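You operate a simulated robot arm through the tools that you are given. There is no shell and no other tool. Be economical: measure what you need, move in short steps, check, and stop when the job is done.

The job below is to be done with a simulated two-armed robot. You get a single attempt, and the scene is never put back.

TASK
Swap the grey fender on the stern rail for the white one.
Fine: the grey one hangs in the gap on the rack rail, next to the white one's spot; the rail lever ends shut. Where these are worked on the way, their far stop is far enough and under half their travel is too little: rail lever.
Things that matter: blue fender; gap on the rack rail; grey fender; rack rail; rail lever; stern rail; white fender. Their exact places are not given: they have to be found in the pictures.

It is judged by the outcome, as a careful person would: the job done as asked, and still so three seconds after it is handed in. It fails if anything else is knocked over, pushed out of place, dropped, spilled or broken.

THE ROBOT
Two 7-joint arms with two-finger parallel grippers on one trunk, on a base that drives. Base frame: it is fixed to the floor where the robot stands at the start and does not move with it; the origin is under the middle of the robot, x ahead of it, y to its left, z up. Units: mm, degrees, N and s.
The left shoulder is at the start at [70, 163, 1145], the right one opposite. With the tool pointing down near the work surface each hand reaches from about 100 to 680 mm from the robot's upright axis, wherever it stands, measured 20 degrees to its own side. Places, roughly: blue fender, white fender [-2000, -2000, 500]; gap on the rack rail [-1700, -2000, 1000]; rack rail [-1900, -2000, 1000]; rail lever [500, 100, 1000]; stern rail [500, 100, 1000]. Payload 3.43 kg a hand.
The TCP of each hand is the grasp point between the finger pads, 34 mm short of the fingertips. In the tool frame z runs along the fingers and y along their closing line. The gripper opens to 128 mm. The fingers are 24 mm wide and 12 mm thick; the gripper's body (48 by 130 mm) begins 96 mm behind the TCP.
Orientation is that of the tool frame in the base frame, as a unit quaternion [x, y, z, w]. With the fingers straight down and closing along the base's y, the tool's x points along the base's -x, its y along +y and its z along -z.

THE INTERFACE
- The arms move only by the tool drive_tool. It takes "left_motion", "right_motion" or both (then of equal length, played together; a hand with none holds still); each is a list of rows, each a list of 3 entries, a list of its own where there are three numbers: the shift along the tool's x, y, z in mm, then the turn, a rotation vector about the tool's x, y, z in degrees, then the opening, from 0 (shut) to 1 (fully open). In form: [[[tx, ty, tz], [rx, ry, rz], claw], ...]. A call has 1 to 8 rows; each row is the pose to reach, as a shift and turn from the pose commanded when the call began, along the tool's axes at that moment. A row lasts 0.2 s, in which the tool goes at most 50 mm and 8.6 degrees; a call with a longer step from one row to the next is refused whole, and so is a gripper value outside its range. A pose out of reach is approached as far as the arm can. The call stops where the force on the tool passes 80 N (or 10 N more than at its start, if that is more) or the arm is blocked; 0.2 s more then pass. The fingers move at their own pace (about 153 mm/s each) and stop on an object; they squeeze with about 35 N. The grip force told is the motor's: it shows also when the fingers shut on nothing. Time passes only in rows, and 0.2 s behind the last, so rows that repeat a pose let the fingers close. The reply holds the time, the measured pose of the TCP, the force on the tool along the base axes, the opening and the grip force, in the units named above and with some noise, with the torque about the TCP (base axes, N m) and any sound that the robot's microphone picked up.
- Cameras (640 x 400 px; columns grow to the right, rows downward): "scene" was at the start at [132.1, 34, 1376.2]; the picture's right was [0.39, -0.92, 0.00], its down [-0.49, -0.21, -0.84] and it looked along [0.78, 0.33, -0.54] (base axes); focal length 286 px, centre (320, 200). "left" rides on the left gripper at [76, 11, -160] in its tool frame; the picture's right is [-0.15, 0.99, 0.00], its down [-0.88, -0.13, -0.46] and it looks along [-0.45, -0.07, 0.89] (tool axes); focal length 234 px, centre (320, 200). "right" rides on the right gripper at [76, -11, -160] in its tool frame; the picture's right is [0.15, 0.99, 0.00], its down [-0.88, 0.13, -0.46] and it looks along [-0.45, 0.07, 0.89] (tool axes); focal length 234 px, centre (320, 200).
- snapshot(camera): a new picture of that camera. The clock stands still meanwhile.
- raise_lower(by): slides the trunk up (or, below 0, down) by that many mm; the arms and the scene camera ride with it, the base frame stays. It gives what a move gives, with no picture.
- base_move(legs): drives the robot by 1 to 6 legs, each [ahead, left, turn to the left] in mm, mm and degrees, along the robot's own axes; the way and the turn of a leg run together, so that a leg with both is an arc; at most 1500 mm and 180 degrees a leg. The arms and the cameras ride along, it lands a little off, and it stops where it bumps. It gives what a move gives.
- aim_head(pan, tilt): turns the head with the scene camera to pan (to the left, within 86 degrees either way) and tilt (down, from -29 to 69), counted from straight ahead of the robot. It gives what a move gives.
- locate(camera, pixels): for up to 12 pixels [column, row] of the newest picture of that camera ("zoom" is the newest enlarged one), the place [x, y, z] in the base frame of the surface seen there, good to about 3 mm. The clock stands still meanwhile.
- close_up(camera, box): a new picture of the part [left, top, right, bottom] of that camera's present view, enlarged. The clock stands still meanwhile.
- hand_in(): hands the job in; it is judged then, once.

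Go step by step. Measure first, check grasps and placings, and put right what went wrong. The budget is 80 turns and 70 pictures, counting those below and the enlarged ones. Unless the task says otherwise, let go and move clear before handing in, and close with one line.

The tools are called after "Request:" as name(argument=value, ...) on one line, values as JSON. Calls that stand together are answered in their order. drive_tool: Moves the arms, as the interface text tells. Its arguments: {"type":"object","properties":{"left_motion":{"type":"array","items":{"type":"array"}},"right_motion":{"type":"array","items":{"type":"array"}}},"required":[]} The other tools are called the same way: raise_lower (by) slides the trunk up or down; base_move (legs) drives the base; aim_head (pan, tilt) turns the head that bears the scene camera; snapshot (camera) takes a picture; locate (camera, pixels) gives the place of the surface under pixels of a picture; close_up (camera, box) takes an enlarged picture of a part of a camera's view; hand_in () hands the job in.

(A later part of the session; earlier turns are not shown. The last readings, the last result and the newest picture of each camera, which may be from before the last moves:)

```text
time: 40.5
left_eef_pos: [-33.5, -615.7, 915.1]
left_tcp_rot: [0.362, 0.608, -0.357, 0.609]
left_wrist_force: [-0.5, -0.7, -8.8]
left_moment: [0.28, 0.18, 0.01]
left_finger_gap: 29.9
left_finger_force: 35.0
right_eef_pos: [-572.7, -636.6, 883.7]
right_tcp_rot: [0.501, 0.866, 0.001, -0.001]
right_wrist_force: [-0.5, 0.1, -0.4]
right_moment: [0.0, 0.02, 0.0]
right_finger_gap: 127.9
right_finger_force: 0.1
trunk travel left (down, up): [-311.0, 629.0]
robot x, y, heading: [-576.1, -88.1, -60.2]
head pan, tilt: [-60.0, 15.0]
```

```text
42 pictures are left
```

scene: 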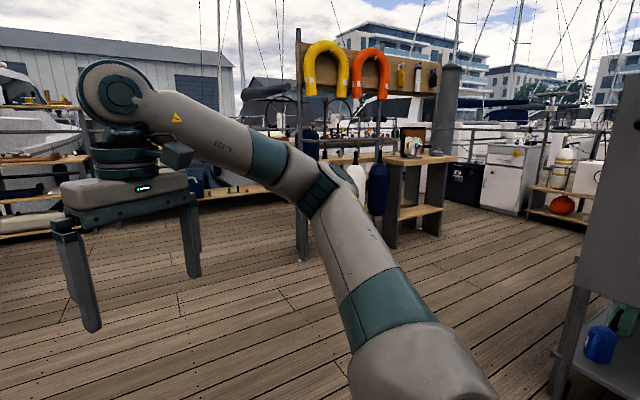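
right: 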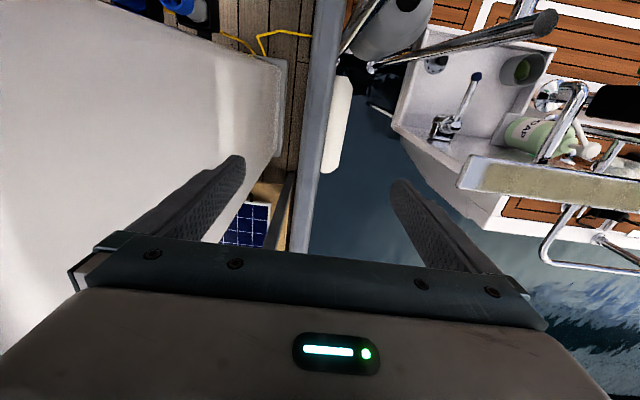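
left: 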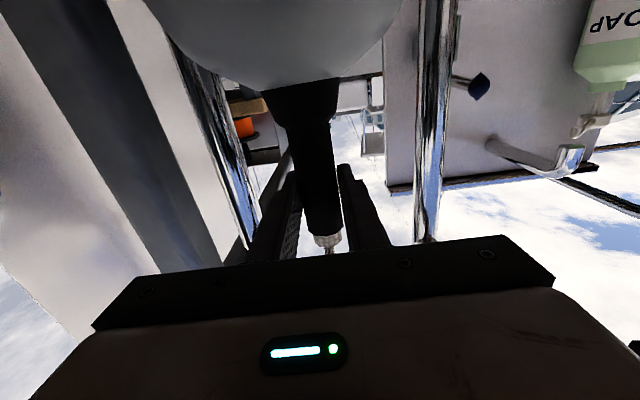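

The rack with white and blue fenders is at (340–380,170). I'll turn toward it and look.

Request:
base_move(legs=[[0, 0, -55]])

Request:
aim_head(pan=-5, tilt=18)

Request:
snapshot(camera="scene")

Request:
close_up(camera="scene", box=[220, 80, 420, 205])

```text
time: 43.3
left_eef_pos: [-695.6, -840.0, 913.8]
left_tcp_rot: [0.602, 0.373, -0.598, 0.376]
left_wrist_force: [-0.2, -1.1, -8.6]
left_moment: [0.33, -0.13, 0.0]
left_finger_gap: 29.6
left_finger_force: 35.2
right_eef_pos: [-1023.8, -409.7, 884.5]
right_tcp_rot: [0.842, 0.539, 0.001, -0.001]
right_wrist_force: [-0.3, 0.2, 0.0]
right_moment: [-0.05, 0.01, 0.0]
right_finger_gap: 128.1
right_finger_force: 0.0
trunk travel left (down, up): [-311.0, 629.0]
robot x, y, heading: [-579.0, -87.3, -114.6]
head pan, tilt: [-60.0, 15.0]
```

```text
time: 44.6
left_eef_pos: [-695.2, -839.9, 912.7]
left_tcp_rot: [0.602, 0.373, -0.597, 0.377]
left_wrist_force: [1.1, 0.2, -8.5]
left_moment: [0.32, -0.15, -0.03]
left_finger_gap: 29.4
left_finger_force: 34.8
right_eef_pos: [-1022.8, -411.5, 883.7]
right_tcp_rot: [0.843, 0.538, 0.001, 0.0]
right_wrist_force: [0.7, 0.3, 0.7]
right_moment: [0.01, 0.01, 0.0]
right_finger_gap: 128.2
right_finger_force: 0.0
trunk travel left (down, up): [-311.0, 629.0]
robot x, y, heading: [-579.7, -88.0, -114.5]
head pan, tilt: [-5.0, 18.0]
```

```text
41 pictures are left
```

scene: 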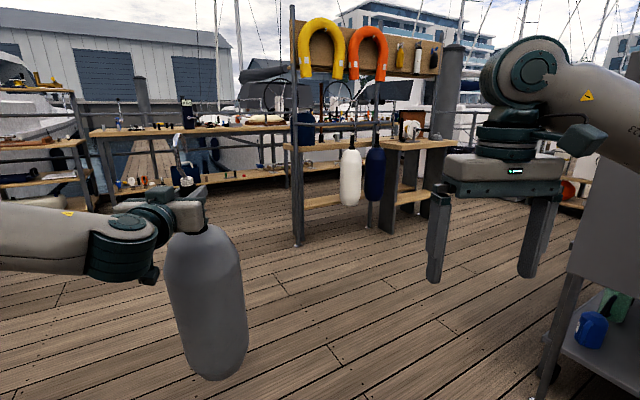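

```text
3.20 times, centred on (320, 142) of scene
```

zoom: 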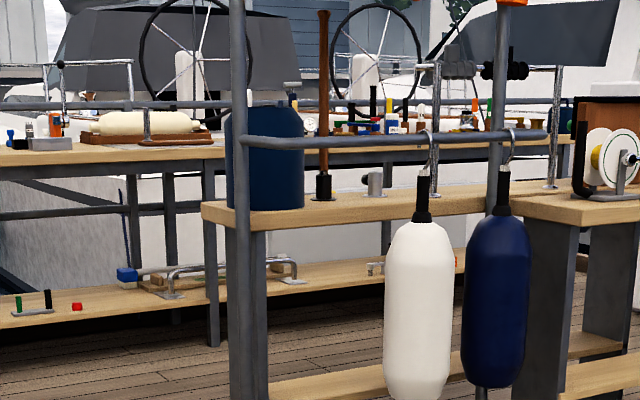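

The rack rail runs (245,143)–(545,135) in the zoom, with white at 428, blue at 507, and the free part to the left of white. I'll locate the main points.

Request:
locate(camera="zoom", pixels=[[250, 143], [320, 142], [400, 140], [460, 139], [540, 135], [420, 230], [495, 230], [422, 205], [503, 200], [240, 100], [498, 90], [230, 215]])

```text
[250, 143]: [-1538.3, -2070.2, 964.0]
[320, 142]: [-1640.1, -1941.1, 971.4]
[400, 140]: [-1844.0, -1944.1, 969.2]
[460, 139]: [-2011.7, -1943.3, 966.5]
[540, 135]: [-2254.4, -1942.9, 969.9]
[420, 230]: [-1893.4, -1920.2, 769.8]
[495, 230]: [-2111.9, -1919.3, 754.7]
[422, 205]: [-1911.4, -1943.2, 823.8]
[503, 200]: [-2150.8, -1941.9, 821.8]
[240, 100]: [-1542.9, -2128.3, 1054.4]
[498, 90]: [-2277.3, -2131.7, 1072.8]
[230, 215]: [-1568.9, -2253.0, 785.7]
```

The rail is at y≈-1955, z≈970, with white at x≈-1915 and blue at x≈-2150, so the gap should be around x≈-1690. I'll check the grey cabinet on the right and drive in steps.

Request:
locate(camera="scene", pixels=[[555, 350], [580, 260], [620, 200], [548, 395], [630, 380], [400, 330], [500, 330]])

Request:
base_move(legs=[[0, 0, 24.5], [800, 0, 0]])

Request:
aim_head(pan=-50, tilt=20)

Request:
snapshot(camera="scene")

```text
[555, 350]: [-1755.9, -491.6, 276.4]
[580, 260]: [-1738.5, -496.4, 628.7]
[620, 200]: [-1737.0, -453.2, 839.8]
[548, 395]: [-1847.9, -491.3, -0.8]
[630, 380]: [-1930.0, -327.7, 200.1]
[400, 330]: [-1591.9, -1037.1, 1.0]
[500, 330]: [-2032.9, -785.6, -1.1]
```

```text
time: 50.1
left_eef_pos: [-389.5, -1622.2, 914.3]
left_tcp_rot: [0.511, 0.49, -0.507, 0.492]
left_wrist_force: [0.3, -0.1, -7.9]
left_moment: [0.28, -0.01, -0.01]
left_finger_gap: 29.5
left_finger_force: 35.0
right_eef_pos: [-862.5, -1363.4, 883.6]
right_tcp_rot: [0.712, 0.702, 0.001, 0.0]
right_wrist_force: [0.9, -0.5, -1.0]
right_moment: [-0.02, 0.0, 0.0]
right_finger_gap: 128.3
right_finger_force: 0.0
trunk travel left (down, up): [-311.0, 629.0]
robot x, y, heading: [-589.9, -886.7, -90.9]
head pan, tilt: [-5.0, 18.0]
```

```text
time: 51.2
left_eef_pos: [-389.8, -1622.1, 912.7]
left_tcp_rot: [0.511, 0.49, -0.507, 0.492]
left_wrist_force: [-0.3, 0.3, -8.1]
left_moment: [0.33, -0.02, 0.02]
left_finger_gap: 29.5
left_finger_force: 35.4
right_eef_pos: [-863.2, -1363.6, 883.7]
right_tcp_rot: [0.712, 0.702, 0.001, 0.0]
right_wrist_force: [0.6, -0.5, 0.3]
right_moment: [0.01, -0.01, -0.02]
right_finger_gap: 128.1
right_finger_force: 0.1
trunk travel left (down, up): [-311.0, 629.0]
robot x, y, heading: [-591.2, -889.4, -90.6]
head pan, tilt: [-50.0, 20.0]
```

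```text
39 pictures are left
```

scene: 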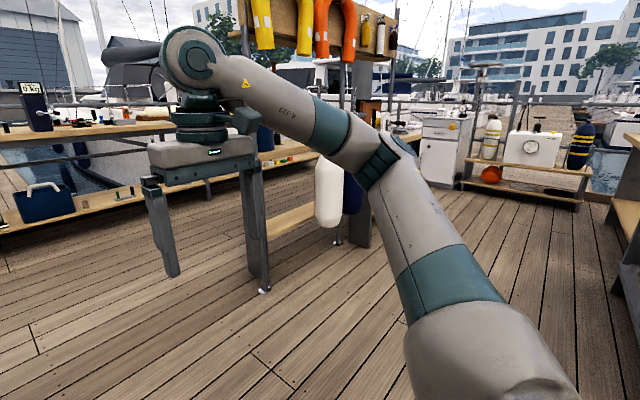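

The floor is clear and the cabinet's front is at y≈-492, well behind. I'll strafe right about 1300 mm.

Request:
base_move(legs=[[0, -1300, 0.7]])

Request:
aim_head(pan=8, tilt=15)

Request:
snapshot(camera="scene")

```text
time: 57.8
left_eef_pos: [-1674.0, -1609.7, 914.2]
left_tcp_rot: [0.509, 0.493, -0.502, 0.496]
left_wrist_force: [0.4, -0.4, -7.8]
left_moment: [0.27, 0.03, 0.0]
left_finger_gap: 29.8
left_finger_force: 34.9
right_eef_pos: [-2150.4, -1358.4, 883.9]
right_tcp_rot: [0.707, 0.707, 0.0, -0.001]
right_wrist_force: [-0.3, -0.5, -0.5]
right_moment: [0.0, 0.0, 0.02]
right_finger_gap: 127.9
right_finger_force: 0.0
trunk travel left (down, up): [-311.0, 629.0]
robot x, y, heading: [-1882.1, -876.3, -89.8]
head pan, tilt: [-50.0, 20.0]
```

```text
time: 59.0
left_eef_pos: [-1673.5, -1609.8, 914.0]
left_tcp_rot: [0.508, 0.494, -0.502, 0.496]
left_wrist_force: [0.2, 0.9, -9.1]
left_moment: [0.28, 0.05, -0.02]
left_finger_gap: 29.7
left_finger_force: 35.0
right_eef_pos: [-2150.8, -1358.1, 883.8]
right_tcp_rot: [0.707, 0.707, 0.001, -0.001]
right_wrist_force: [-0.3, 0.5, 0.0]
right_moment: [-0.02, 0.03, 0.01]
right_finger_gap: 128.0
right_finger_force: 0.0
trunk travel left (down, up): [-311.0, 629.0]
robot x, y, heading: [-1884.0, -879.3, -90.1]
head pan, tilt: [8.0, 15.0]
```

```text
38 pictures are left
```

scene: 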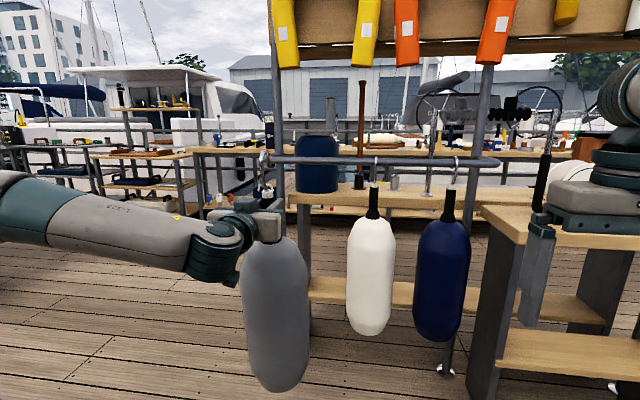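

Now I'll look closely at the rail to see the gap and how the hooks sit.

Request:
close_up(camera="scene", box=[250, 130, 410, 230])

Request:
locate(camera="zoom", pixels=[[60, 120], [150, 122], [250, 122], [350, 122], [500, 122], [505, 145], [490, 300], [500, 240], [820, 130], [70, 110]])

Request:
close_up(camera="scene", box=[360, 130, 520, 230])

```text
4.00 times, centred on (330, 180) of scene
```

zoom: 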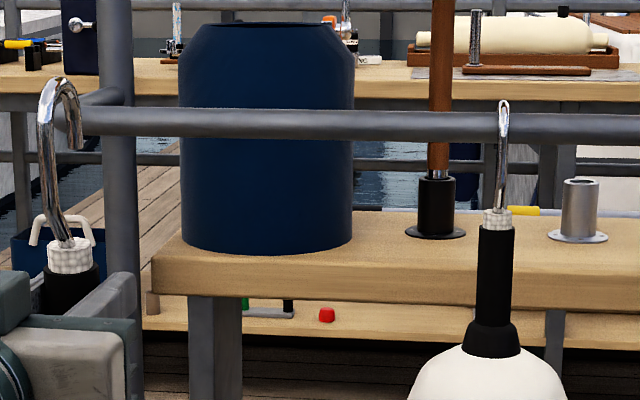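

```text
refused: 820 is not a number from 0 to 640
```

```text
4.00 times, centred on (440, 180) of scene
```

zoom: 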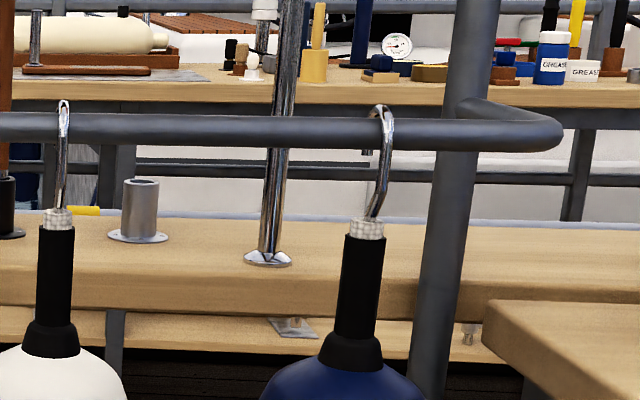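

Request:
locate(camera="scene", pixels=[[272, 160], [300, 160], [340, 161], [372, 193], [372, 208], [370, 230], [376, 162], [376, 175], [450, 200], [457, 164], [262, 160], [264, 205]])

```text
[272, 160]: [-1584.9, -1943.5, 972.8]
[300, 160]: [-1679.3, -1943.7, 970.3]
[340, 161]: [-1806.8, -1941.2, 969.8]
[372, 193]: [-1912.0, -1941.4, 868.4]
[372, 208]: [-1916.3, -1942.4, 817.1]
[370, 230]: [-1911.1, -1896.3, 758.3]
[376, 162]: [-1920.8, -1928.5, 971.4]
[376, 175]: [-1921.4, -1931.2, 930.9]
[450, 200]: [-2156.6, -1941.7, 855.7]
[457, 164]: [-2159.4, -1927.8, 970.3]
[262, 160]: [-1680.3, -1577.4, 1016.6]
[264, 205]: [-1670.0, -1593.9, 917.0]
```

White's hook is at x≈-1921 and blue's at -2159, so the gap is at about x≈-1683 and my fender is already near that. I'll check the held hook's pose: top (265,151), tip (269,166).

Request:
locate(camera="scene", pixels=[[265, 150], [266, 152], [269, 166], [268, 158], [261, 165], [262, 180], [265, 190], [267, 196], [380, 161]])

Request:
close_up(camera="scene", box=[240, 140, 304, 180])

```text
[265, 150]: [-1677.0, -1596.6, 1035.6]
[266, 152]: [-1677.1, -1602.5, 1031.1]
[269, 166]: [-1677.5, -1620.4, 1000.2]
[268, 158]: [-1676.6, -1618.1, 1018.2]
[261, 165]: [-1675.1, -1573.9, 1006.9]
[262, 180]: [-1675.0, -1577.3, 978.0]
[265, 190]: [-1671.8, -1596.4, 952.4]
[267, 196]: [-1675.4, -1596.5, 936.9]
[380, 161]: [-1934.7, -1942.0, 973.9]
```

```text
10.00 times, centred on (272, 160) of scene
```

zoom: 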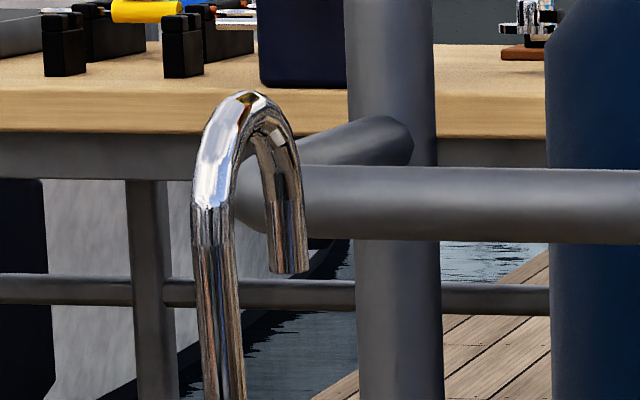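

The hook's tip (z≈997) will clear the rail's top (≈983), and the neck's collar (≈952) fits under its bottom (≈957). I'll lower 3 mm and drive 250 mm ahead.

Request:
raise_lower(by=-3)

Request:
base_move(legs=[[250, 0, 0]])

Request:
close_up(camera="scene", box=[200, 80, 360, 180])

```text
time: 59.5
left_eef_pos: [-1673.6, -1609.0, 911.0]
left_tcp_rot: [0.508, 0.494, -0.503, 0.496]
left_wrist_force: [-1.2, -0.3, -9.2]
left_moment: [0.27, -0.02, -0.02]
left_finger_gap: 29.5
left_finger_force: 34.6
right_eef_pos: [-2151.6, -1358.0, 881.2]
right_tcp_rot: [0.707, 0.707, 0.0, 0.0]
right_wrist_force: [-0.7, -0.1, 0.5]
right_moment: [-0.02, 0.03, -0.02]
right_finger_gap: 128.2
right_finger_force: 0.1
trunk travel left (down, up): [-308.0, 632.0]
robot x, y, heading: [-1886.4, -883.2, -90.1]
head pan, tilt: [8.0, 15.0]
```

```text
time: 61.4
left_eef_pos: [-1675.3, -1859.7, 909.7]
left_tcp_rot: [0.508, 0.494, -0.503, 0.495]
left_wrist_force: [-0.5, -0.4, -9.4]
left_moment: [0.21, -0.01, 0.02]
left_finger_gap: 29.9
left_finger_force: 35.4
right_eef_pos: [-2152.1, -1606.9, 880.7]
right_tcp_rot: [0.708, 0.706, 0.001, 0.0]
right_wrist_force: [0.5, -0.6, -0.4]
right_moment: [0.02, 0.02, 0.01]
right_finger_gap: 127.8
right_finger_force: 0.0
trunk travel left (down, up): [-308.0, 632.0]
robot x, y, heading: [-1883.4, -1127.3, -90.0]
head pan, tilt: [8.0, 15.0]
```

```text
4.00 times, centred on (280, 130) of scene
```

zoom: 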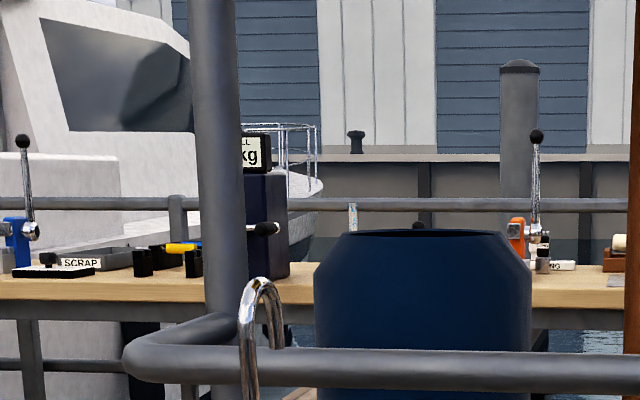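

Request:
locate(camera="zoom", pixels=[[277, 342], [275, 320], [248, 350], [262, 283], [244, 330], [330, 352], [330, 372]])

Request:
drive_tool(left_motion=[[[0, -5, 25], [0, 0, 0], 0], [[0, -5, 50], [0, 0, 0], 0]])

Request:
aim_head(pan=14, tilt=25)

Request:
close_up(camera="scene", box=[220, 100, 380, 200])

```text
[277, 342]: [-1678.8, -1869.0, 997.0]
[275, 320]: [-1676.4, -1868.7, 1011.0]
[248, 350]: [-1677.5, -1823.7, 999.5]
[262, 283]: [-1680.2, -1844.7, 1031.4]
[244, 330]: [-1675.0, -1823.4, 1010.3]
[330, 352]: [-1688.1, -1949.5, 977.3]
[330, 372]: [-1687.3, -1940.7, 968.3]
```

```text
time: 62.0
left_eef_pos: [-1680.3, -1908.9, 909.4]
left_tcp_rot: [0.509, 0.494, -0.502, 0.495]
left_wrist_force: [-0.4, -0.2, -8.6]
left_moment: [0.28, -0.02, 0.02]
left_finger_gap: 29.8
left_finger_force: 34.9
right_eef_pos: [-2151.4, -1606.3, 881.6]
right_tcp_rot: [0.708, 0.706, 0.0, 0.0]
right_wrist_force: [0.3, -0.6, 0.3]
right_moment: [0.03, 0.0, -0.02]
right_finger_gap: 127.8
right_finger_force: 0.1
trunk travel left (down, up): [-308.0, 632.0]
robot x, y, heading: [-1883.0, -1128.2, -90.1]
head pan, tilt: [8.0, 15.0]
```

```text
time: 62.7
left_eef_pos: [-1680.7, -1906.8, 910.2]
left_tcp_rot: [0.509, 0.494, -0.503, 0.495]
left_wrist_force: [0.5, 0.0, -8.2]
left_moment: [0.3, 0.03, 0.01]
left_finger_gap: 29.7
left_finger_force: 34.8
right_eef_pos: [-2151.1, -1605.2, 881.5]
right_tcp_rot: [0.707, 0.707, 0.0, 0.0]
right_wrist_force: [-1.0, 1.2, 0.9]
right_moment: [0.02, 0.0, 0.0]
right_finger_gap: 127.9
right_finger_force: 0.0
trunk travel left (down, up): [-308.0, 632.0]
robot x, y, heading: [-1884.2, -1125.6, -90.1]
head pan, tilt: [14.0, 25.0]
```

```text
4.00 times, centred on (300, 150) of scene
```

zoom: 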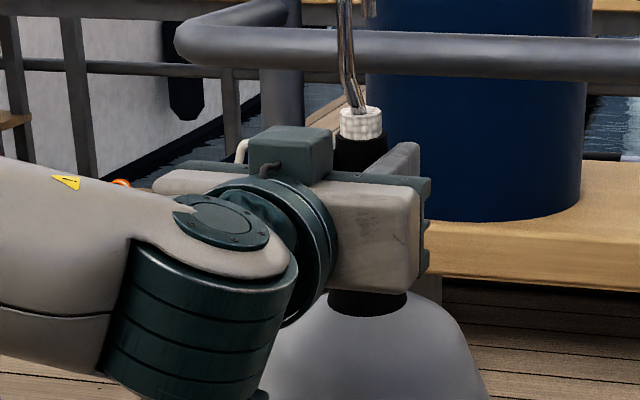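

Hook interior is centred about 8 mm nearer than the TCP, so I'll advance to TCP y≈-1963.

Request:
drive_tool(left_motion=[[[0, 0, 20], [0, 0, 0], 0], [[0, 0, 40], [0, 0, 0], 0], [[0, 0, 54], [0, 0, 0], 0]])

Request:
close_up(camera="scene", box=[220, 60, 380, 160])

```text
time: 63.5
left_eef_pos: [-1682.4, -1960.9, 911.3]
left_tcp_rot: [0.509, 0.494, -0.503, 0.495]
left_wrist_force: [1.2, 14.9, -13.4]
left_moment: [-0.6, 0.12, -0.02]
left_finger_gap: 29.6
left_finger_force: 34.8
right_eef_pos: [-2151.0, -1604.3, 882.6]
right_tcp_rot: [0.707, 0.707, 0.0, 0.0]
right_wrist_force: [0.4, -0.3, 0.1]
right_moment: [-0.03, -0.01, -0.01]
right_finger_gap: 127.9
right_finger_force: 0.1
trunk travel left (down, up): [-308.0, 632.0]
robot x, y, heading: [-1885.1, -1126.4, -90.1]
head pan, tilt: [14.0, 25.0]
```

```text
4.00 times, centred on (300, 110) of scene
```

zoom: 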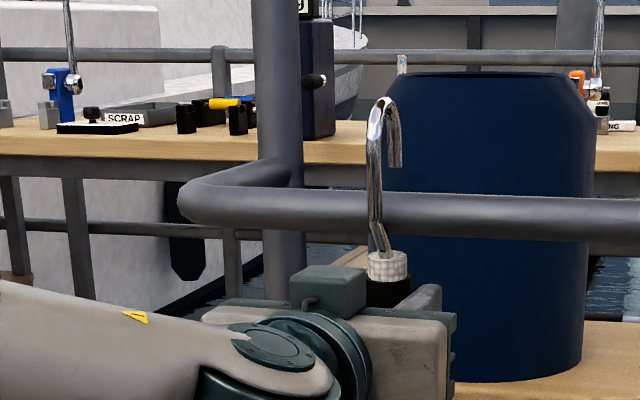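

The shank just touches the rail, so the tip is past it. I'll ease back 2 mm and lower with the trunk.

Request:
drive_tool(left_motion=[[[0, 0, -2], [0, 0, 0], 0]])

Request:
raise_lower(by=-35)

Request:
close_up(camera="scene", box=[220, 60, 380, 160])

```text
time: 63.9
left_eef_pos: [-1681.5, -1962.1, 911.1]
left_tcp_rot: [0.507, 0.494, -0.503, 0.495]
left_wrist_force: [2.2, 2.9, -9.9]
left_moment: [0.1, 0.14, -0.05]
left_finger_gap: 29.5
left_finger_force: 35.3
right_eef_pos: [-2151.0, -1606.8, 879.8]
right_tcp_rot: [0.707, 0.707, 0.001, 0.0]
right_wrist_force: [0.3, -0.1, -0.4]
right_moment: [0.01, -0.01, 0.01]
right_finger_gap: 128.0
right_finger_force: 0.0
trunk travel left (down, up): [-308.0, 632.0]
robot x, y, heading: [-1888.3, -1130.4, -90.2]
head pan, tilt: [14.0, 25.0]
```

```text
time: 64.7
left_eef_pos: [-1681.3, -1960.5, 877.9]
left_tcp_rot: [0.507, 0.493, -0.504, 0.496]
left_wrist_force: [0.6, -9.3, 4.7]
left_moment: [1.23, 0.06, 0.03]
left_finger_gap: 29.8
left_finger_force: 35.0
right_eef_pos: [-2151.8, -1605.7, 846.3]
right_tcp_rot: [0.707, 0.707, 0.0, 0.0]
right_wrist_force: [0.9, -0.7, 0.4]
right_moment: [0.01, -0.02, -0.01]
right_finger_gap: 128.2
right_finger_force: 0.0
trunk travel left (down, up): [-273.0, 667.0]
robot x, y, heading: [-1885.3, -1126.7, -90.2]
head pan, tilt: [14.0, 25.0]
```

```text
4.00 times, centred on (300, 110) of scene
```

zoom: 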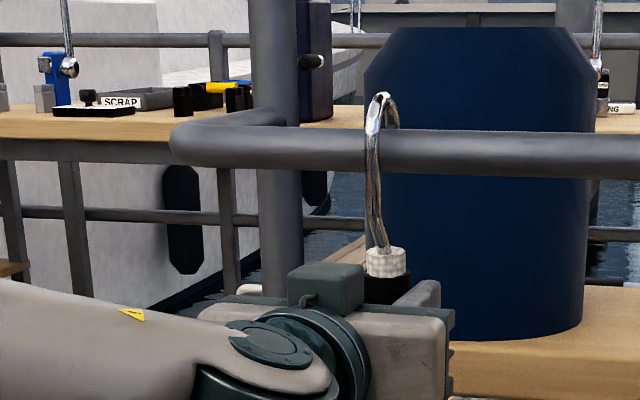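

The tip is behind the rail. The −9 N suggests it's rubbing the rail's back, so I'll nudge 3 mm forward and lower to the seat.

Request:
drive_tool(left_motion=[[[0, 0, 3], [0, 0, 0], 0]])

Request:
raise_lower(by=-16)

Request:
close_up(camera="scene", box=[220, 60, 380, 160])

```text
time: 65.1
left_eef_pos: [-1682.4, -1962.6, 872.7]
left_tcp_rot: [0.509, 0.494, -0.502, 0.494]
left_wrist_force: [0.3, 1.4, -8.5]
left_moment: [0.25, 0.02, -0.03]
left_finger_gap: 29.6
left_finger_force: 35.3
right_eef_pos: [-2151.4, -1605.3, 845.2]
right_tcp_rot: [0.708, 0.706, 0.001, -0.001]
right_wrist_force: [-0.2, 0.5, 0.2]
right_moment: [0.0, -0.01, 0.0]
right_finger_gap: 128.1
right_finger_force: 0.0
trunk travel left (down, up): [-273.0, 667.0]
robot x, y, heading: [-1881.7, -1128.7, -90.3]
head pan, tilt: [14.0, 25.0]
```

```text
time: 65.7
left_eef_pos: [-1682.4, -1960.9, 867.4]
left_tcp_rot: [-0.505, -0.491, 0.506, -0.498]
left_wrist_force: [1.5, -9.2, 25.5]
left_moment: [1.11, 0.24, -0.01]
left_finger_gap: 29.8
left_finger_force: 35.2
right_eef_pos: [-2151.3, -1605.4, 831.4]
right_tcp_rot: [0.708, 0.706, -0.001, 0.0]
right_wrist_force: [0.0, 0.3, 0.1]
right_moment: [0.0, -0.05, 0.0]
right_finger_gap: 128.0
right_finger_force: 0.0
trunk travel left (down, up): [-257.0, 683.0]
robot x, y, heading: [-1883.3, -1128.2, -90.4]
head pan, tilt: [14.0, 25.0]
```

```text
4.00 times, centred on (300, 110) of scene
```

zoom: 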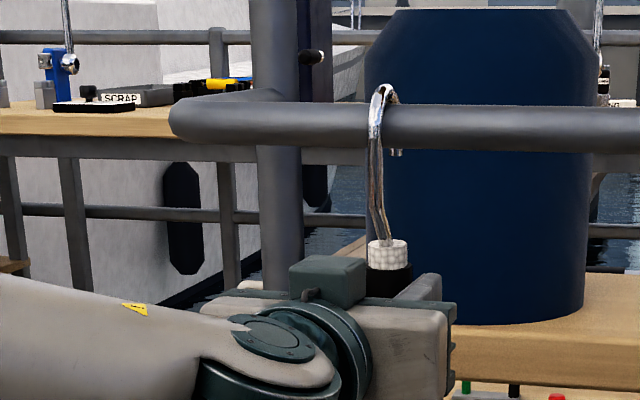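

The hook is seated: its top sits about 10 mm over the rail, the tip shows below at (397,152), and the reading is +25 N. I'll release and back away.

Request:
drive_tool(left_motion=[[[0, 0, 0], [0, 0, 0], 0.3], [[0, 0, 0], [0, 0, 0], 0.5], [[0, 0, 0], [0, 0, 0], 0.5], [[0, 0, -30], [0, 0, 0], 0.5], [[0, 0, -70], [0, 0, 0], 0.5], [[0, 0, -115], [0, 0, 0], 0.5]])

Request:
snapshot(camera="scene")

```text
time: 67.1
left_eef_pos: [-1679.3, -1845.5, 861.6]
left_tcp_rot: [0.509, 0.493, -0.504, 0.495]
left_wrist_force: [-0.1, 0.5, -0.3]
left_moment: [-0.01, 0.03, -0.01]
left_finger_gap: 64.0
left_finger_force: 0.1
right_eef_pos: [-2150.2, -1604.9, 830.4]
right_tcp_rot: [0.708, 0.706, 0.0, 0.0]
right_wrist_force: [0.4, 0.3, 0.2]
right_moment: [0.01, 0.0, -0.01]
right_finger_gap: 128.0
right_finger_force: 0.1
trunk travel left (down, up): [-257.0, 683.0]
robot x, y, heading: [-1884.1, -1128.4, -90.0]
head pan, tilt: [14.0, 25.0]
```

```text
29 pictures are left
```

scene: 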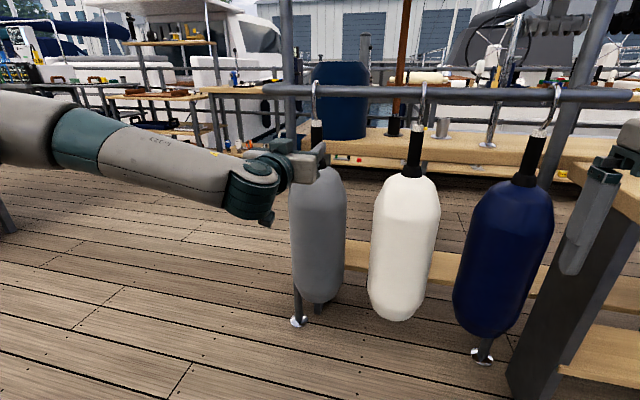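

Grey hangs freely at the gap. Next I'll pull the right hand in a bit, then strafe 238 mm right to line up with the white fender.

Request:
drive_tool(right_motion=[[[45, 0, 0], [0, 0, 0], 1], [[90, 0, 0], [0, 0, 0], 1], [[135, 0, 0], [0, 0, 0], 1]])

Request:
base_move(legs=[[-40, 0, 0], [0, -240, 0]])

Request:
snapshot(camera="left")

```text
time: 67.9
left_eef_pos: [-1680.2, -1845.0, 860.1]
left_tcp_rot: [0.508, 0.493, -0.503, 0.496]
left_wrist_force: [0.6, 0.1, -0.3]
left_moment: [-0.02, 0.01, -0.02]
left_finger_gap: 63.9
left_finger_force: 0.1
right_eef_pos: [-2150.5, -1470.2, 829.8]
right_tcp_rot: [0.707, 0.707, -0.001, 0.0]
right_wrist_force: [0.0, 0.2, 0.8]
right_moment: [0.02, 0.01, 0.0]
right_finger_gap: 128.0
right_finger_force: 0.0
trunk travel left (down, up): [-257.0, 683.0]
robot x, y, heading: [-1882.5, -1130.0, -89.6]
head pan, tilt: [14.0, 25.0]
```

```text
time: 70.1
left_eef_pos: [-1918.4, -1807.2, 859.3]
left_tcp_rot: [0.508, 0.494, -0.503, 0.496]
left_wrist_force: [-0.4, 0.1, -0.6]
left_moment: [-0.01, -0.02, 0.02]
left_finger_gap: 64.0
left_finger_force: 0.0
right_eef_pos: [-2389.4, -1429.9, 830.9]
right_tcp_rot: [0.708, 0.707, 0.001, 0.001]
right_wrist_force: [-0.6, -0.2, 0.0]
right_moment: [0.0, -0.06, -0.01]
right_finger_gap: 127.8
right_finger_force: 0.0
trunk travel left (down, up): [-257.0, 683.0]
robot x, y, heading: [-2118.9, -1084.6, -90.2]
head pan, tilt: [14.0, 25.0]
```

```text
28 pictures are left
```

left: 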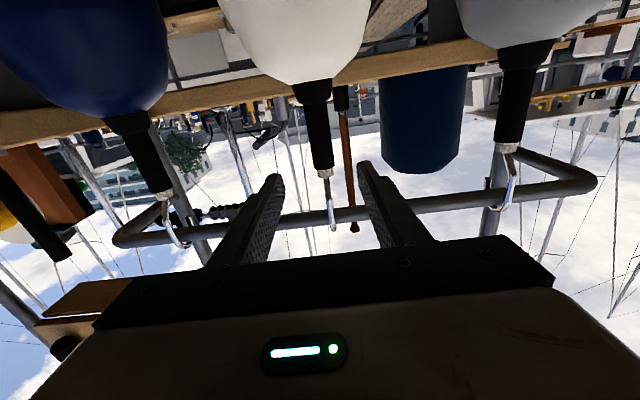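

Request:
locate(camera="left", pixels=[[317, 130], [322, 160], [308, 130], [327, 130], [326, 172], [515, 130], [507, 150]])

```text
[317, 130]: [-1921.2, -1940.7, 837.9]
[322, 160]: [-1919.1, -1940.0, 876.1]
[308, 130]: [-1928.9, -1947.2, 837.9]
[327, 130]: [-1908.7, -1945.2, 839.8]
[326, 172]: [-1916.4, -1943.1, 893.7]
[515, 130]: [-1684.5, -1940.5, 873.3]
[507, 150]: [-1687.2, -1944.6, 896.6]
```

White's neck is centred at about (-1919.5, -1954), aligned with my hand. I'll advance and grip.

Request:
drive_tool(left_motion=[[[0, -1, 45], [0, 0, 0], 0.5], [[0, -1, 90], [0, 0, 0], 0.5], [[0, -1, 125], [0, 0, 0], 0.5], [[0, -1, 147], [0, 0, 0], 0.5], [[0, -1, 147], [0, 0, 0], 0], [[0, -1, 147], [0, 0, 0], 0], [[0, -1, 147], [0, 0, 0], 0]])

Request:
raise_lower(by=50)

Request:
aim_head(pan=14, tilt=20)

Request:
close_up(camera="scene", box=[220, 80, 380, 180])

```text
time: 71.7
left_eef_pos: [-1919.7, -1954.5, 858.4]
left_tcp_rot: [0.506, 0.495, -0.503, 0.496]
left_wrist_force: [4.3, -4.9, -0.1]
left_moment: [0.57, 0.59, 0.03]
left_finger_gap: 29.8
left_finger_force: 35.4
right_eef_pos: [-2387.9, -1429.7, 830.2]
right_tcp_rot: [0.708, 0.706, -0.001, 0.0]
right_wrist_force: [0.8, -0.3, 0.8]
right_moment: [0.05, 0.0, -0.01]
right_finger_gap: 127.9
right_finger_force: 0.2
trunk travel left (down, up): [-257.0, 683.0]
robot x, y, heading: [-2125.0, -1087.4, -89.9]
head pan, tilt: [14.0, 25.0]
```

```text
time: 72.7
left_eef_pos: [-1922.7, -1954.9, 902.5]
left_tcp_rot: [0.51, 0.495, -0.501, 0.493]
left_wrist_force: [-1.9, 10.6, -31.8]
left_moment: [-1.13, -0.06, 0.05]
left_finger_gap: 29.3
left_finger_force: 35.0
right_eef_pos: [-2386.6, -1431.3, 879.0]
right_tcp_rot: [0.707, 0.707, 0.002, -0.001]
right_wrist_force: [0.0, -0.4, 0.1]
right_moment: [0.0, -0.01, -0.01]
right_finger_gap: 127.9
right_finger_force: 0.0
trunk travel left (down, up): [-307.0, 633.0]
robot x, y, heading: [-2120.3, -1086.2, -90.0]
head pan, tilt: [14.0, 25.0]
```

```text
time: 73.3
left_eef_pos: [-1921.0, -1956.5, 902.4]
left_tcp_rot: [0.511, 0.495, -0.501, 0.493]
left_wrist_force: [-4.6, 14.0, -35.8]
left_moment: [-1.0, -0.27, -0.01]
left_finger_gap: 29.7
left_finger_force: 35.4
right_eef_pos: [-2388.7, -1431.8, 880.3]
right_tcp_rot: [0.708, 0.706, 0.001, -0.001]
right_wrist_force: [-0.1, 0.4, -0.7]
right_moment: [-0.01, -0.02, -0.01]
right_finger_gap: 128.3
right_finger_force: 0.0
trunk travel left (down, up): [-307.0, 633.0]
robot x, y, heading: [-2119.3, -1086.1, -89.9]
head pan, tilt: [14.0, 20.0]
```

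```text
4.00 times, centred on (300, 130) of scene
```

zoom: 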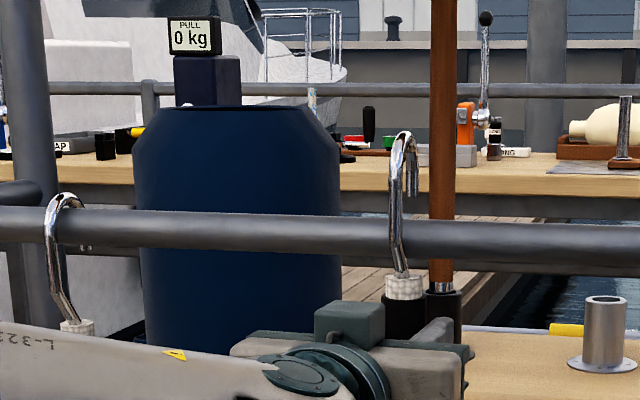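

The hook tip (412,195) is already above the rail top (row 218). The resistance is the sloped shank wedging on the rail's front, so I'll pull straight back.

Request:
drive_tool(left_motion=[[[0, 0, -12], [0, 0, 0], 0], [[0, 0, -25], [0, 0, 0], 0]])

Request:
close_up(camera="scene", box=[220, 80, 380, 180])

```text
time: 73.9
left_eef_pos: [-1919.5, -1930.2, 910.4]
left_tcp_rot: [0.508, 0.492, -0.504, 0.495]
left_wrist_force: [0.2, 0.5, -9.0]
left_moment: [0.13, 0.01, -0.02]
left_finger_gap: 29.7
left_finger_force: 34.9
right_eef_pos: [-2386.7, -1431.3, 879.4]
right_tcp_rot: [0.708, 0.707, 0.001, -0.001]
right_wrist_force: [-0.3, 0.1, -0.3]
right_moment: [0.02, -0.02, -0.01]
right_finger_gap: 128.1
right_finger_force: 0.1
trunk travel left (down, up): [-307.0, 633.0]
robot x, y, heading: [-2119.9, -1089.6, -90.4]
head pan, tilt: [14.0, 20.0]
```

```text
4.00 times, centred on (300, 130) of scene
```

zoom: 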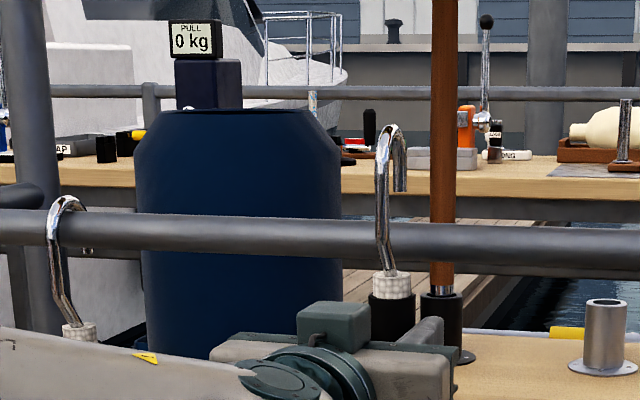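

White is free and held. I'll retract and drive back the way I came, ending with heading 0.

Request:
drive_tool(left_motion=[[[0, 0, -35], [0, 0, 0], 0], [[0, 0, -70], [0, 0, 0], 0], [[0, 0, -100], [0, 0, 0], 0]])

Request:
base_move(legs=[[-170, 0, 0], [0, 1490, 0]])

Request:
base_move(legs=[[-800, 40, 0], [0, 0, 90]])

Request:
aim_head(pan=5, tilt=25)

Request:
snapshot(camera="scene")

```text
time: 74.7
left_eef_pos: [-1920.0, -1827.4, 908.5]
left_tcp_rot: [0.508, 0.494, -0.503, 0.496]
left_wrist_force: [0.7, 0.2, -9.2]
left_moment: [0.17, -0.02, 0.0]
left_finger_gap: 29.7
left_finger_force: 35.6
right_eef_pos: [-2388.8, -1430.3, 879.7]
right_tcp_rot: [0.708, 0.707, 0.0, 0.0]
right_wrist_force: [-0.1, 0.3, 0.0]
right_moment: [0.0, 0.0, 0.01]
right_finger_gap: 128.0
right_finger_force: 0.0
trunk travel left (down, up): [-307.0, 633.0]
robot x, y, heading: [-2119.4, -1085.6, -90.3]
head pan, tilt: [14.0, 20.0]
```

```text
time: 83.1
left_eef_pos: [-432.3, -1659.4, 907.9]
left_tcp_rot: [0.507, 0.495, -0.501, 0.497]
left_wrist_force: [-0.1, 0.0, -9.2]
left_moment: [0.08, 0.01, 0.01]
left_finger_gap: 29.6
left_finger_force: 34.8
right_eef_pos: [-901.9, -1262.3, 879.9]
right_tcp_rot: [0.706, 0.709, 0.001, -0.001]
right_wrist_force: [-0.1, 0.1, -0.4]
right_moment: [-0.02, 0.04, 0.01]
right_finger_gap: 128.2
right_finger_force: 0.1
trunk travel left (down, up): [-307.0, 633.0]
robot x, y, heading: [-640.5, -917.5, -89.3]
head pan, tilt: [14.0, 20.0]
```

```text
time: 91.2
left_eef_pos: [140.6, 88.8, 907.5]
left_tcp_rot: [0.008, 0.709, -0.004, 0.706]
left_wrist_force: [0.0, -0.2, -8.6]
left_moment: [0.0, 0.11, 0.02]
left_finger_gap: 29.5
left_finger_force: 35.0
right_eef_pos: [-253.9, -383.2, 879.6]
right_tcp_rot: [-0.002, 1.0, 0.0, -0.001]
right_wrist_force: [0.5, -0.1, -0.2]
right_moment: [-0.02, 0.01, -0.03]
right_finger_gap: 128.1
right_finger_force: 0.1
trunk travel left (down, up): [-307.0, 633.0]
robot x, y, heading: [-602.2, -115.4, -0.1]
head pan, tilt: [14.0, 20.0]
```

```text
time: 91.9
left_eef_pos: [141.2, 88.8, 907.4]
left_tcp_rot: [0.007, 0.709, -0.003, 0.706]
left_wrist_force: [-0.1, -0.4, -8.9]
left_moment: [0.0, 0.08, -0.02]
left_finger_gap: 29.6
left_finger_force: 34.4
right_eef_pos: [-253.1, -383.6, 880.4]
right_tcp_rot: [-0.001, 1.0, 0.0, 0.0]
right_wrist_force: [0.1, 0.0, 0.1]
right_moment: [-0.01, 0.01, -0.02]
right_finger_gap: 128.0
right_finger_force: 0.1
trunk travel left (down, up): [-307.0, 633.0]
robot x, y, heading: [-602.1, -115.8, 0.2]
head pan, tilt: [5.0, 25.0]
```

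```text
25 pictures are left
```

scene: 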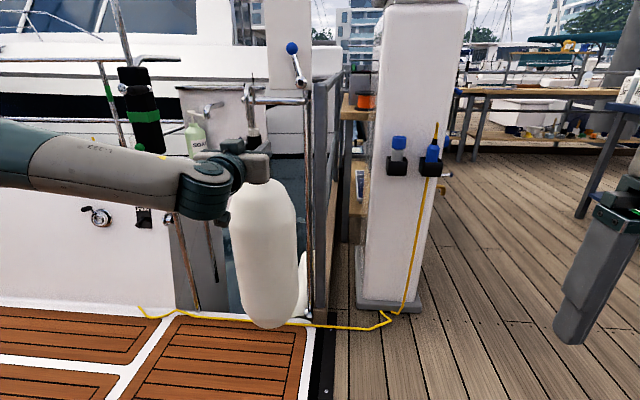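

The white fender hangs straight (small moment) and the lever is still up at (292,50). I'll drive ahead 240 and left 29, then check the hook.

Request:
base_move(legs=[[240, 29, 0]])

Request:
raise_lower(by=5)

Request:
close_up(camera="scene", box=[170, 30, 330, 130])

```text
time: 93.7
left_eef_pos: [381.9, 118.2, 906.4]
left_tcp_rot: [0.009, 0.71, -0.003, 0.705]
left_wrist_force: [0.3, -0.6, -9.4]
left_moment: [0.0, 0.09, -0.01]
left_finger_gap: 29.6
left_finger_force: 34.9
right_eef_pos: [-12.4, -352.8, 879.2]
right_tcp_rot: [-0.002, 1.0, 0.0, 0.0]
right_wrist_force: [-0.7, 0.8, -0.6]
right_moment: [0.03, 0.02, -0.04]
right_finger_gap: 128.0
right_finger_force: 0.0
trunk travel left (down, up): [-307.0, 633.0]
robot x, y, heading: [-360.0, -85.1, 0.2]
head pan, tilt: [5.0, 25.0]
```

```text
time: 94.3
left_eef_pos: [381.5, 118.9, 911.3]
left_tcp_rot: [0.008, 0.71, -0.002, 0.704]
left_wrist_force: [0.5, 0.9, -8.1]
left_moment: [-0.04, 0.09, -0.02]
left_finger_gap: 29.6
left_finger_force: 35.0
right_eef_pos: [-12.9, -353.9, 884.6]
right_tcp_rot: [-0.001, 1.0, 0.0, -0.001]
right_wrist_force: [0.3, 1.2, -0.2]
right_moment: [-0.01, 0.01, -0.02]
right_finger_gap: 128.3
right_finger_force: 0.2
trunk travel left (down, up): [-312.0, 628.0]
robot x, y, heading: [-359.1, -83.5, 0.4]
head pan, tilt: [5.0, 25.0]
```

```text
4.00 times, centred on (250, 80) of scene
```

zoom: 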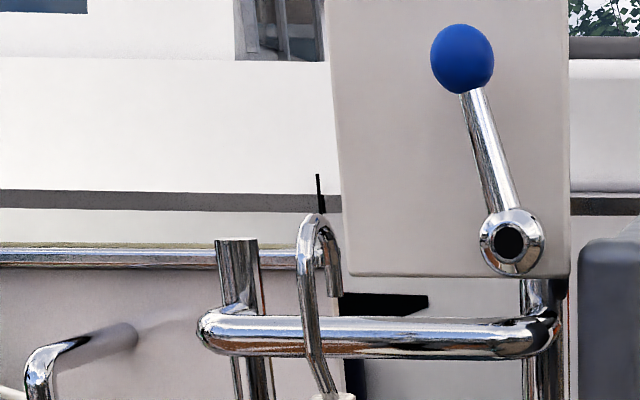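

Request:
locate(camera="zoom", pixels=[[333, 290], [331, 270], [304, 260], [308, 320], [316, 218], [400, 322], [400, 340], [322, 375]])

```text
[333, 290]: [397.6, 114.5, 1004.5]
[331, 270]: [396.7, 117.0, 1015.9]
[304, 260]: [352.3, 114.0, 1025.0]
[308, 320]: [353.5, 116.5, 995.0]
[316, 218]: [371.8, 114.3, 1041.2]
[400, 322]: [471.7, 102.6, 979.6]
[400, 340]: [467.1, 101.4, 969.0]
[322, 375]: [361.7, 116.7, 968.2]
```

Hook interior is centred at x≈380, rail centre at ≈480, and the tip bottom at 1003 clears the rail top at 982. I'll advance 98 mm.

Request:
drive_tool(left_motion=[[[0, 0, 30], [0, 0, 0], 0], [[0, 0, 60], [0, 0, 0], 0], [[0, 0, 80], [0, 0, 0], 0], [[0, 0, 97], [0, 0, 0], 0]])

Request:
close_up(camera="scene", box=[170, 30, 330, 130])

```text
time: 95.3
left_eef_pos: [477.1, 117.1, 909.9]
left_tcp_rot: [0.01, 0.71, -0.003, 0.704]
left_wrist_force: [-23.3, 1.5, -16.8]
left_moment: [-0.09, -1.11, -0.01]
left_finger_gap: 29.4
left_finger_force: 34.7
right_eef_pos: [-14.0, -351.5, 887.1]
right_tcp_rot: [-0.003, 1.0, 0.0, 0.002]
right_wrist_force: [0.6, 0.2, -0.6]
right_moment: [0.0, 0.03, -0.01]
right_finger_gap: 128.1
right_finger_force: 0.1
trunk travel left (down, up): [-312.0, 628.0]
robot x, y, heading: [-358.4, -90.1, 0.2]
head pan, tilt: [5.0, 25.0]
```

```text
4.00 times, centred on (250, 80) of scene
```

zoom: 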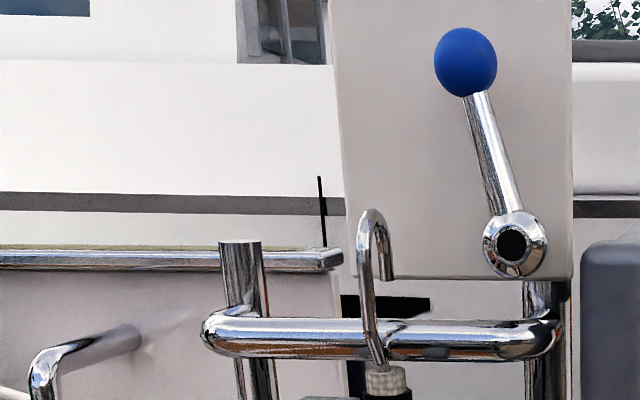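

The sloped shank touches the rail at this height. I'll lower while moving forward so the tip passes behind the rail.

Request:
drive_tool(left_motion=[[[7, 0, 1], [0, 0, 0], 0], [[14, 0, 3], [0, 0, 0], 0], [[14, 0, 3], [0, 0, 0], 0]])

Request:
close_up(camera="scene", box=[210, 60, 306, 120])

Request:
locate(camera="zoom", pixels=[[385, 110], [345, 110], [350, 60], [450, 172], [450, 140], [460, 150]])

```text
time: 96.1
left_eef_pos: [483.4, 117.3, 898.0]
left_tcp_rot: [0.008, 0.709, -0.002, 0.705]
left_wrist_force: [0.6, 0.6, -8.0]
left_moment: [-0.03, 0.2, 0.01]
left_finger_gap: 29.3
left_finger_force: 35.4
right_eef_pos: [-12.3, -352.7, 885.5]
right_tcp_rot: [-0.002, 1.0, 0.0, -0.001]
right_wrist_force: [0.4, -0.5, -0.5]
right_moment: [-0.02, 0.03, 0.01]
right_finger_gap: 127.9
right_finger_force: 0.1
trunk travel left (down, up): [-312.0, 628.0]
robot x, y, heading: [-356.4, -87.4, 0.2]
head pan, tilt: [5.0, 25.0]
```

```text
6.67 times, centred on (258, 90) of scene
```

zoom: 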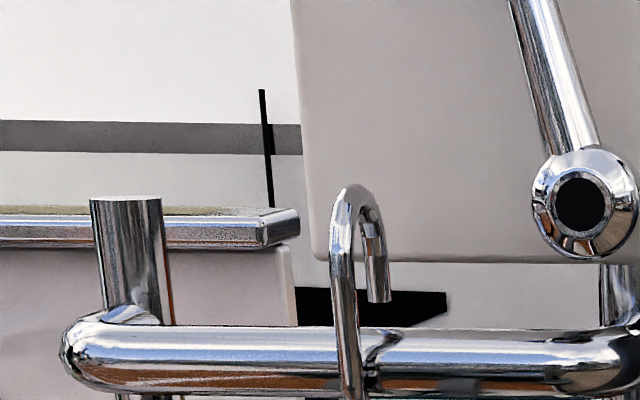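

```text
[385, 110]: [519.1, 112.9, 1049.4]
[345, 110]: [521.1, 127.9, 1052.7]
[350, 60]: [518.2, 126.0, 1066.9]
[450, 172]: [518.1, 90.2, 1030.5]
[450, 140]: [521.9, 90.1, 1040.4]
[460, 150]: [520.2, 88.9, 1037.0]
```

Request:
locate(camera="zoom", pixels=[[379, 295], [376, 270], [341, 270], [344, 340], [470, 340], [470, 352], [360, 190]])

```text
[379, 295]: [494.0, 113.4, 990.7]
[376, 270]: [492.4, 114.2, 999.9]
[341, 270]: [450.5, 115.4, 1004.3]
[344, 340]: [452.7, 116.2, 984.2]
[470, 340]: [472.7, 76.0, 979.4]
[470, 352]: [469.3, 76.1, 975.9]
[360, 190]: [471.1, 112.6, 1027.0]
```

The tip front (x 494) is barely behind the rail's back (≈492), and the shank has about 6 mm of slack. I'll go 3 mm further forward and lower to the seat.

Request:
drive_tool(left_motion=[[[0, 0, 3], [0, 0, 0], 0], [[8, 0, 3.5], [0, 0, 0], 0], [[16, 0, 3.5], [0, 0, 0], 0], [[24, 0, 3.5], [0, 0, 0], 0], [[32, 0, 3.5], [0, 0, 0], 0]])

Request:
close_up(camera="scene", box=[210, 60, 306, 120])

```text
time: 97.3
left_eef_pos: [485.6, 118.1, 864.8]
left_tcp_rot: [0.008, 0.709, -0.003, 0.705]
left_wrist_force: [-0.3, -1.2, -9.0]
left_moment: [0.0, 0.17, 0.01]
left_finger_gap: 29.5
left_finger_force: 35.2
right_eef_pos: [-11.9, -352.5, 884.6]
right_tcp_rot: [-0.002, 1.0, 0.0, 0.0]
right_wrist_force: [-0.2, 0.2, 0.7]
right_moment: [0.02, -0.01, 0.01]
right_finger_gap: 128.0
right_finger_force: 0.1
trunk travel left (down, up): [-312.0, 628.0]
robot x, y, heading: [-359.7, -89.0, 0.3]
head pan, tilt: [5.0, 25.0]
```

```text
6.67 times, centred on (258, 90) of scene
```

zoom: 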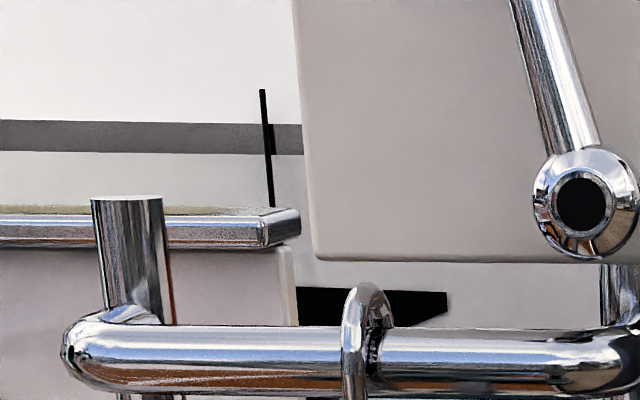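

The tip is behind the rail and the hand still carries the full weight. I'll lower the last few mm until it seats.

Request:
drive_tool(left_motion=[[[4, 0, 0], [0, 0, 0], 0], [[8, 0, 0], [0, 0, 0], 0], [[10, 0, 0], [0, 0, 0], 0]])

```text
time: 98.1
left_eef_pos: [485.3, 116.2, 859.8]
left_tcp_rot: [0.008, 0.707, -0.004, 0.707]
left_wrist_force: [8.7, 0.3, 12.8]
left_moment: [-0.09, 1.18, 0.0]
left_finger_gap: 29.6
left_finger_force: 34.9
right_eef_pos: [-13.5, -352.8, 885.6]
right_tcp_rot: [-0.001, 1.0, 0.0, 0.0]
right_wrist_force: [0.3, -0.4, 0.6]
right_moment: [0.02, 0.01, -0.01]
right_finger_gap: 127.9
right_finger_force: 0.0
trunk travel left (down, up): [-312.0, 628.0]
robot x, y, heading: [-358.8, -86.9, 0.3]
head pan, tilt: [5.0, 25.0]
```

It's seated (force reversed to +13 N). I'll release, back out and check.

Request:
drive_tool(left_motion=[[[0, 0, 0], [0, 0, 0], 0.25], [[0, 0, 0], [0, 0, 0], 0.5], [[0, 0, 0], [0, 0, 0], 0.5], [[0, 0, -30], [0, 0, 0], 0.5], [[0, 0, -70], [0, 0, 0], 0.5], [[0, 0, -115], [0, 0, 0], 0.5]])

Request:
snapshot(camera="scene")

```text
time: 99.5
left_eef_pos: [367.7, 117.1, 856.6]
left_tcp_rot: [0.009, 0.709, -0.003, 0.705]
left_wrist_force: [0.0, -1.1, 0.0]
left_moment: [0.01, 0.02, 0.01]
left_finger_gap: 64.2
left_finger_force: 0.1
right_eef_pos: [-14.3, -353.0, 886.0]
right_tcp_rot: [-0.002, 1.0, 0.0, 0.0]
right_wrist_force: [0.9, -0.2, 0.1]
right_moment: [0.0, 0.01, -0.02]
right_finger_gap: 127.8
right_finger_force: 0.1
trunk travel left (down, up): [-312.0, 628.0]
robot x, y, heading: [-354.8, -86.4, 0.2]
head pan, tilt: [5.0, 25.0]
```

```text
20 pictures are left
```

scene: 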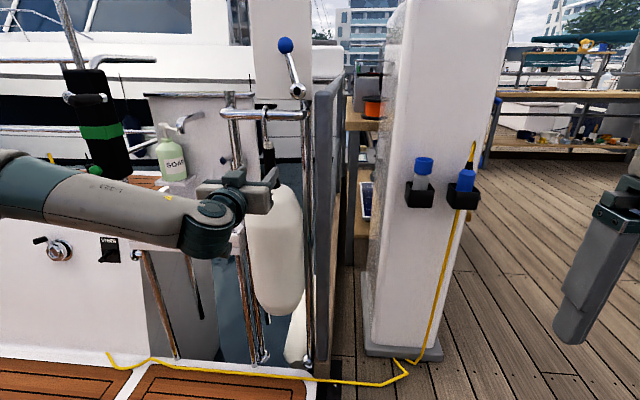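

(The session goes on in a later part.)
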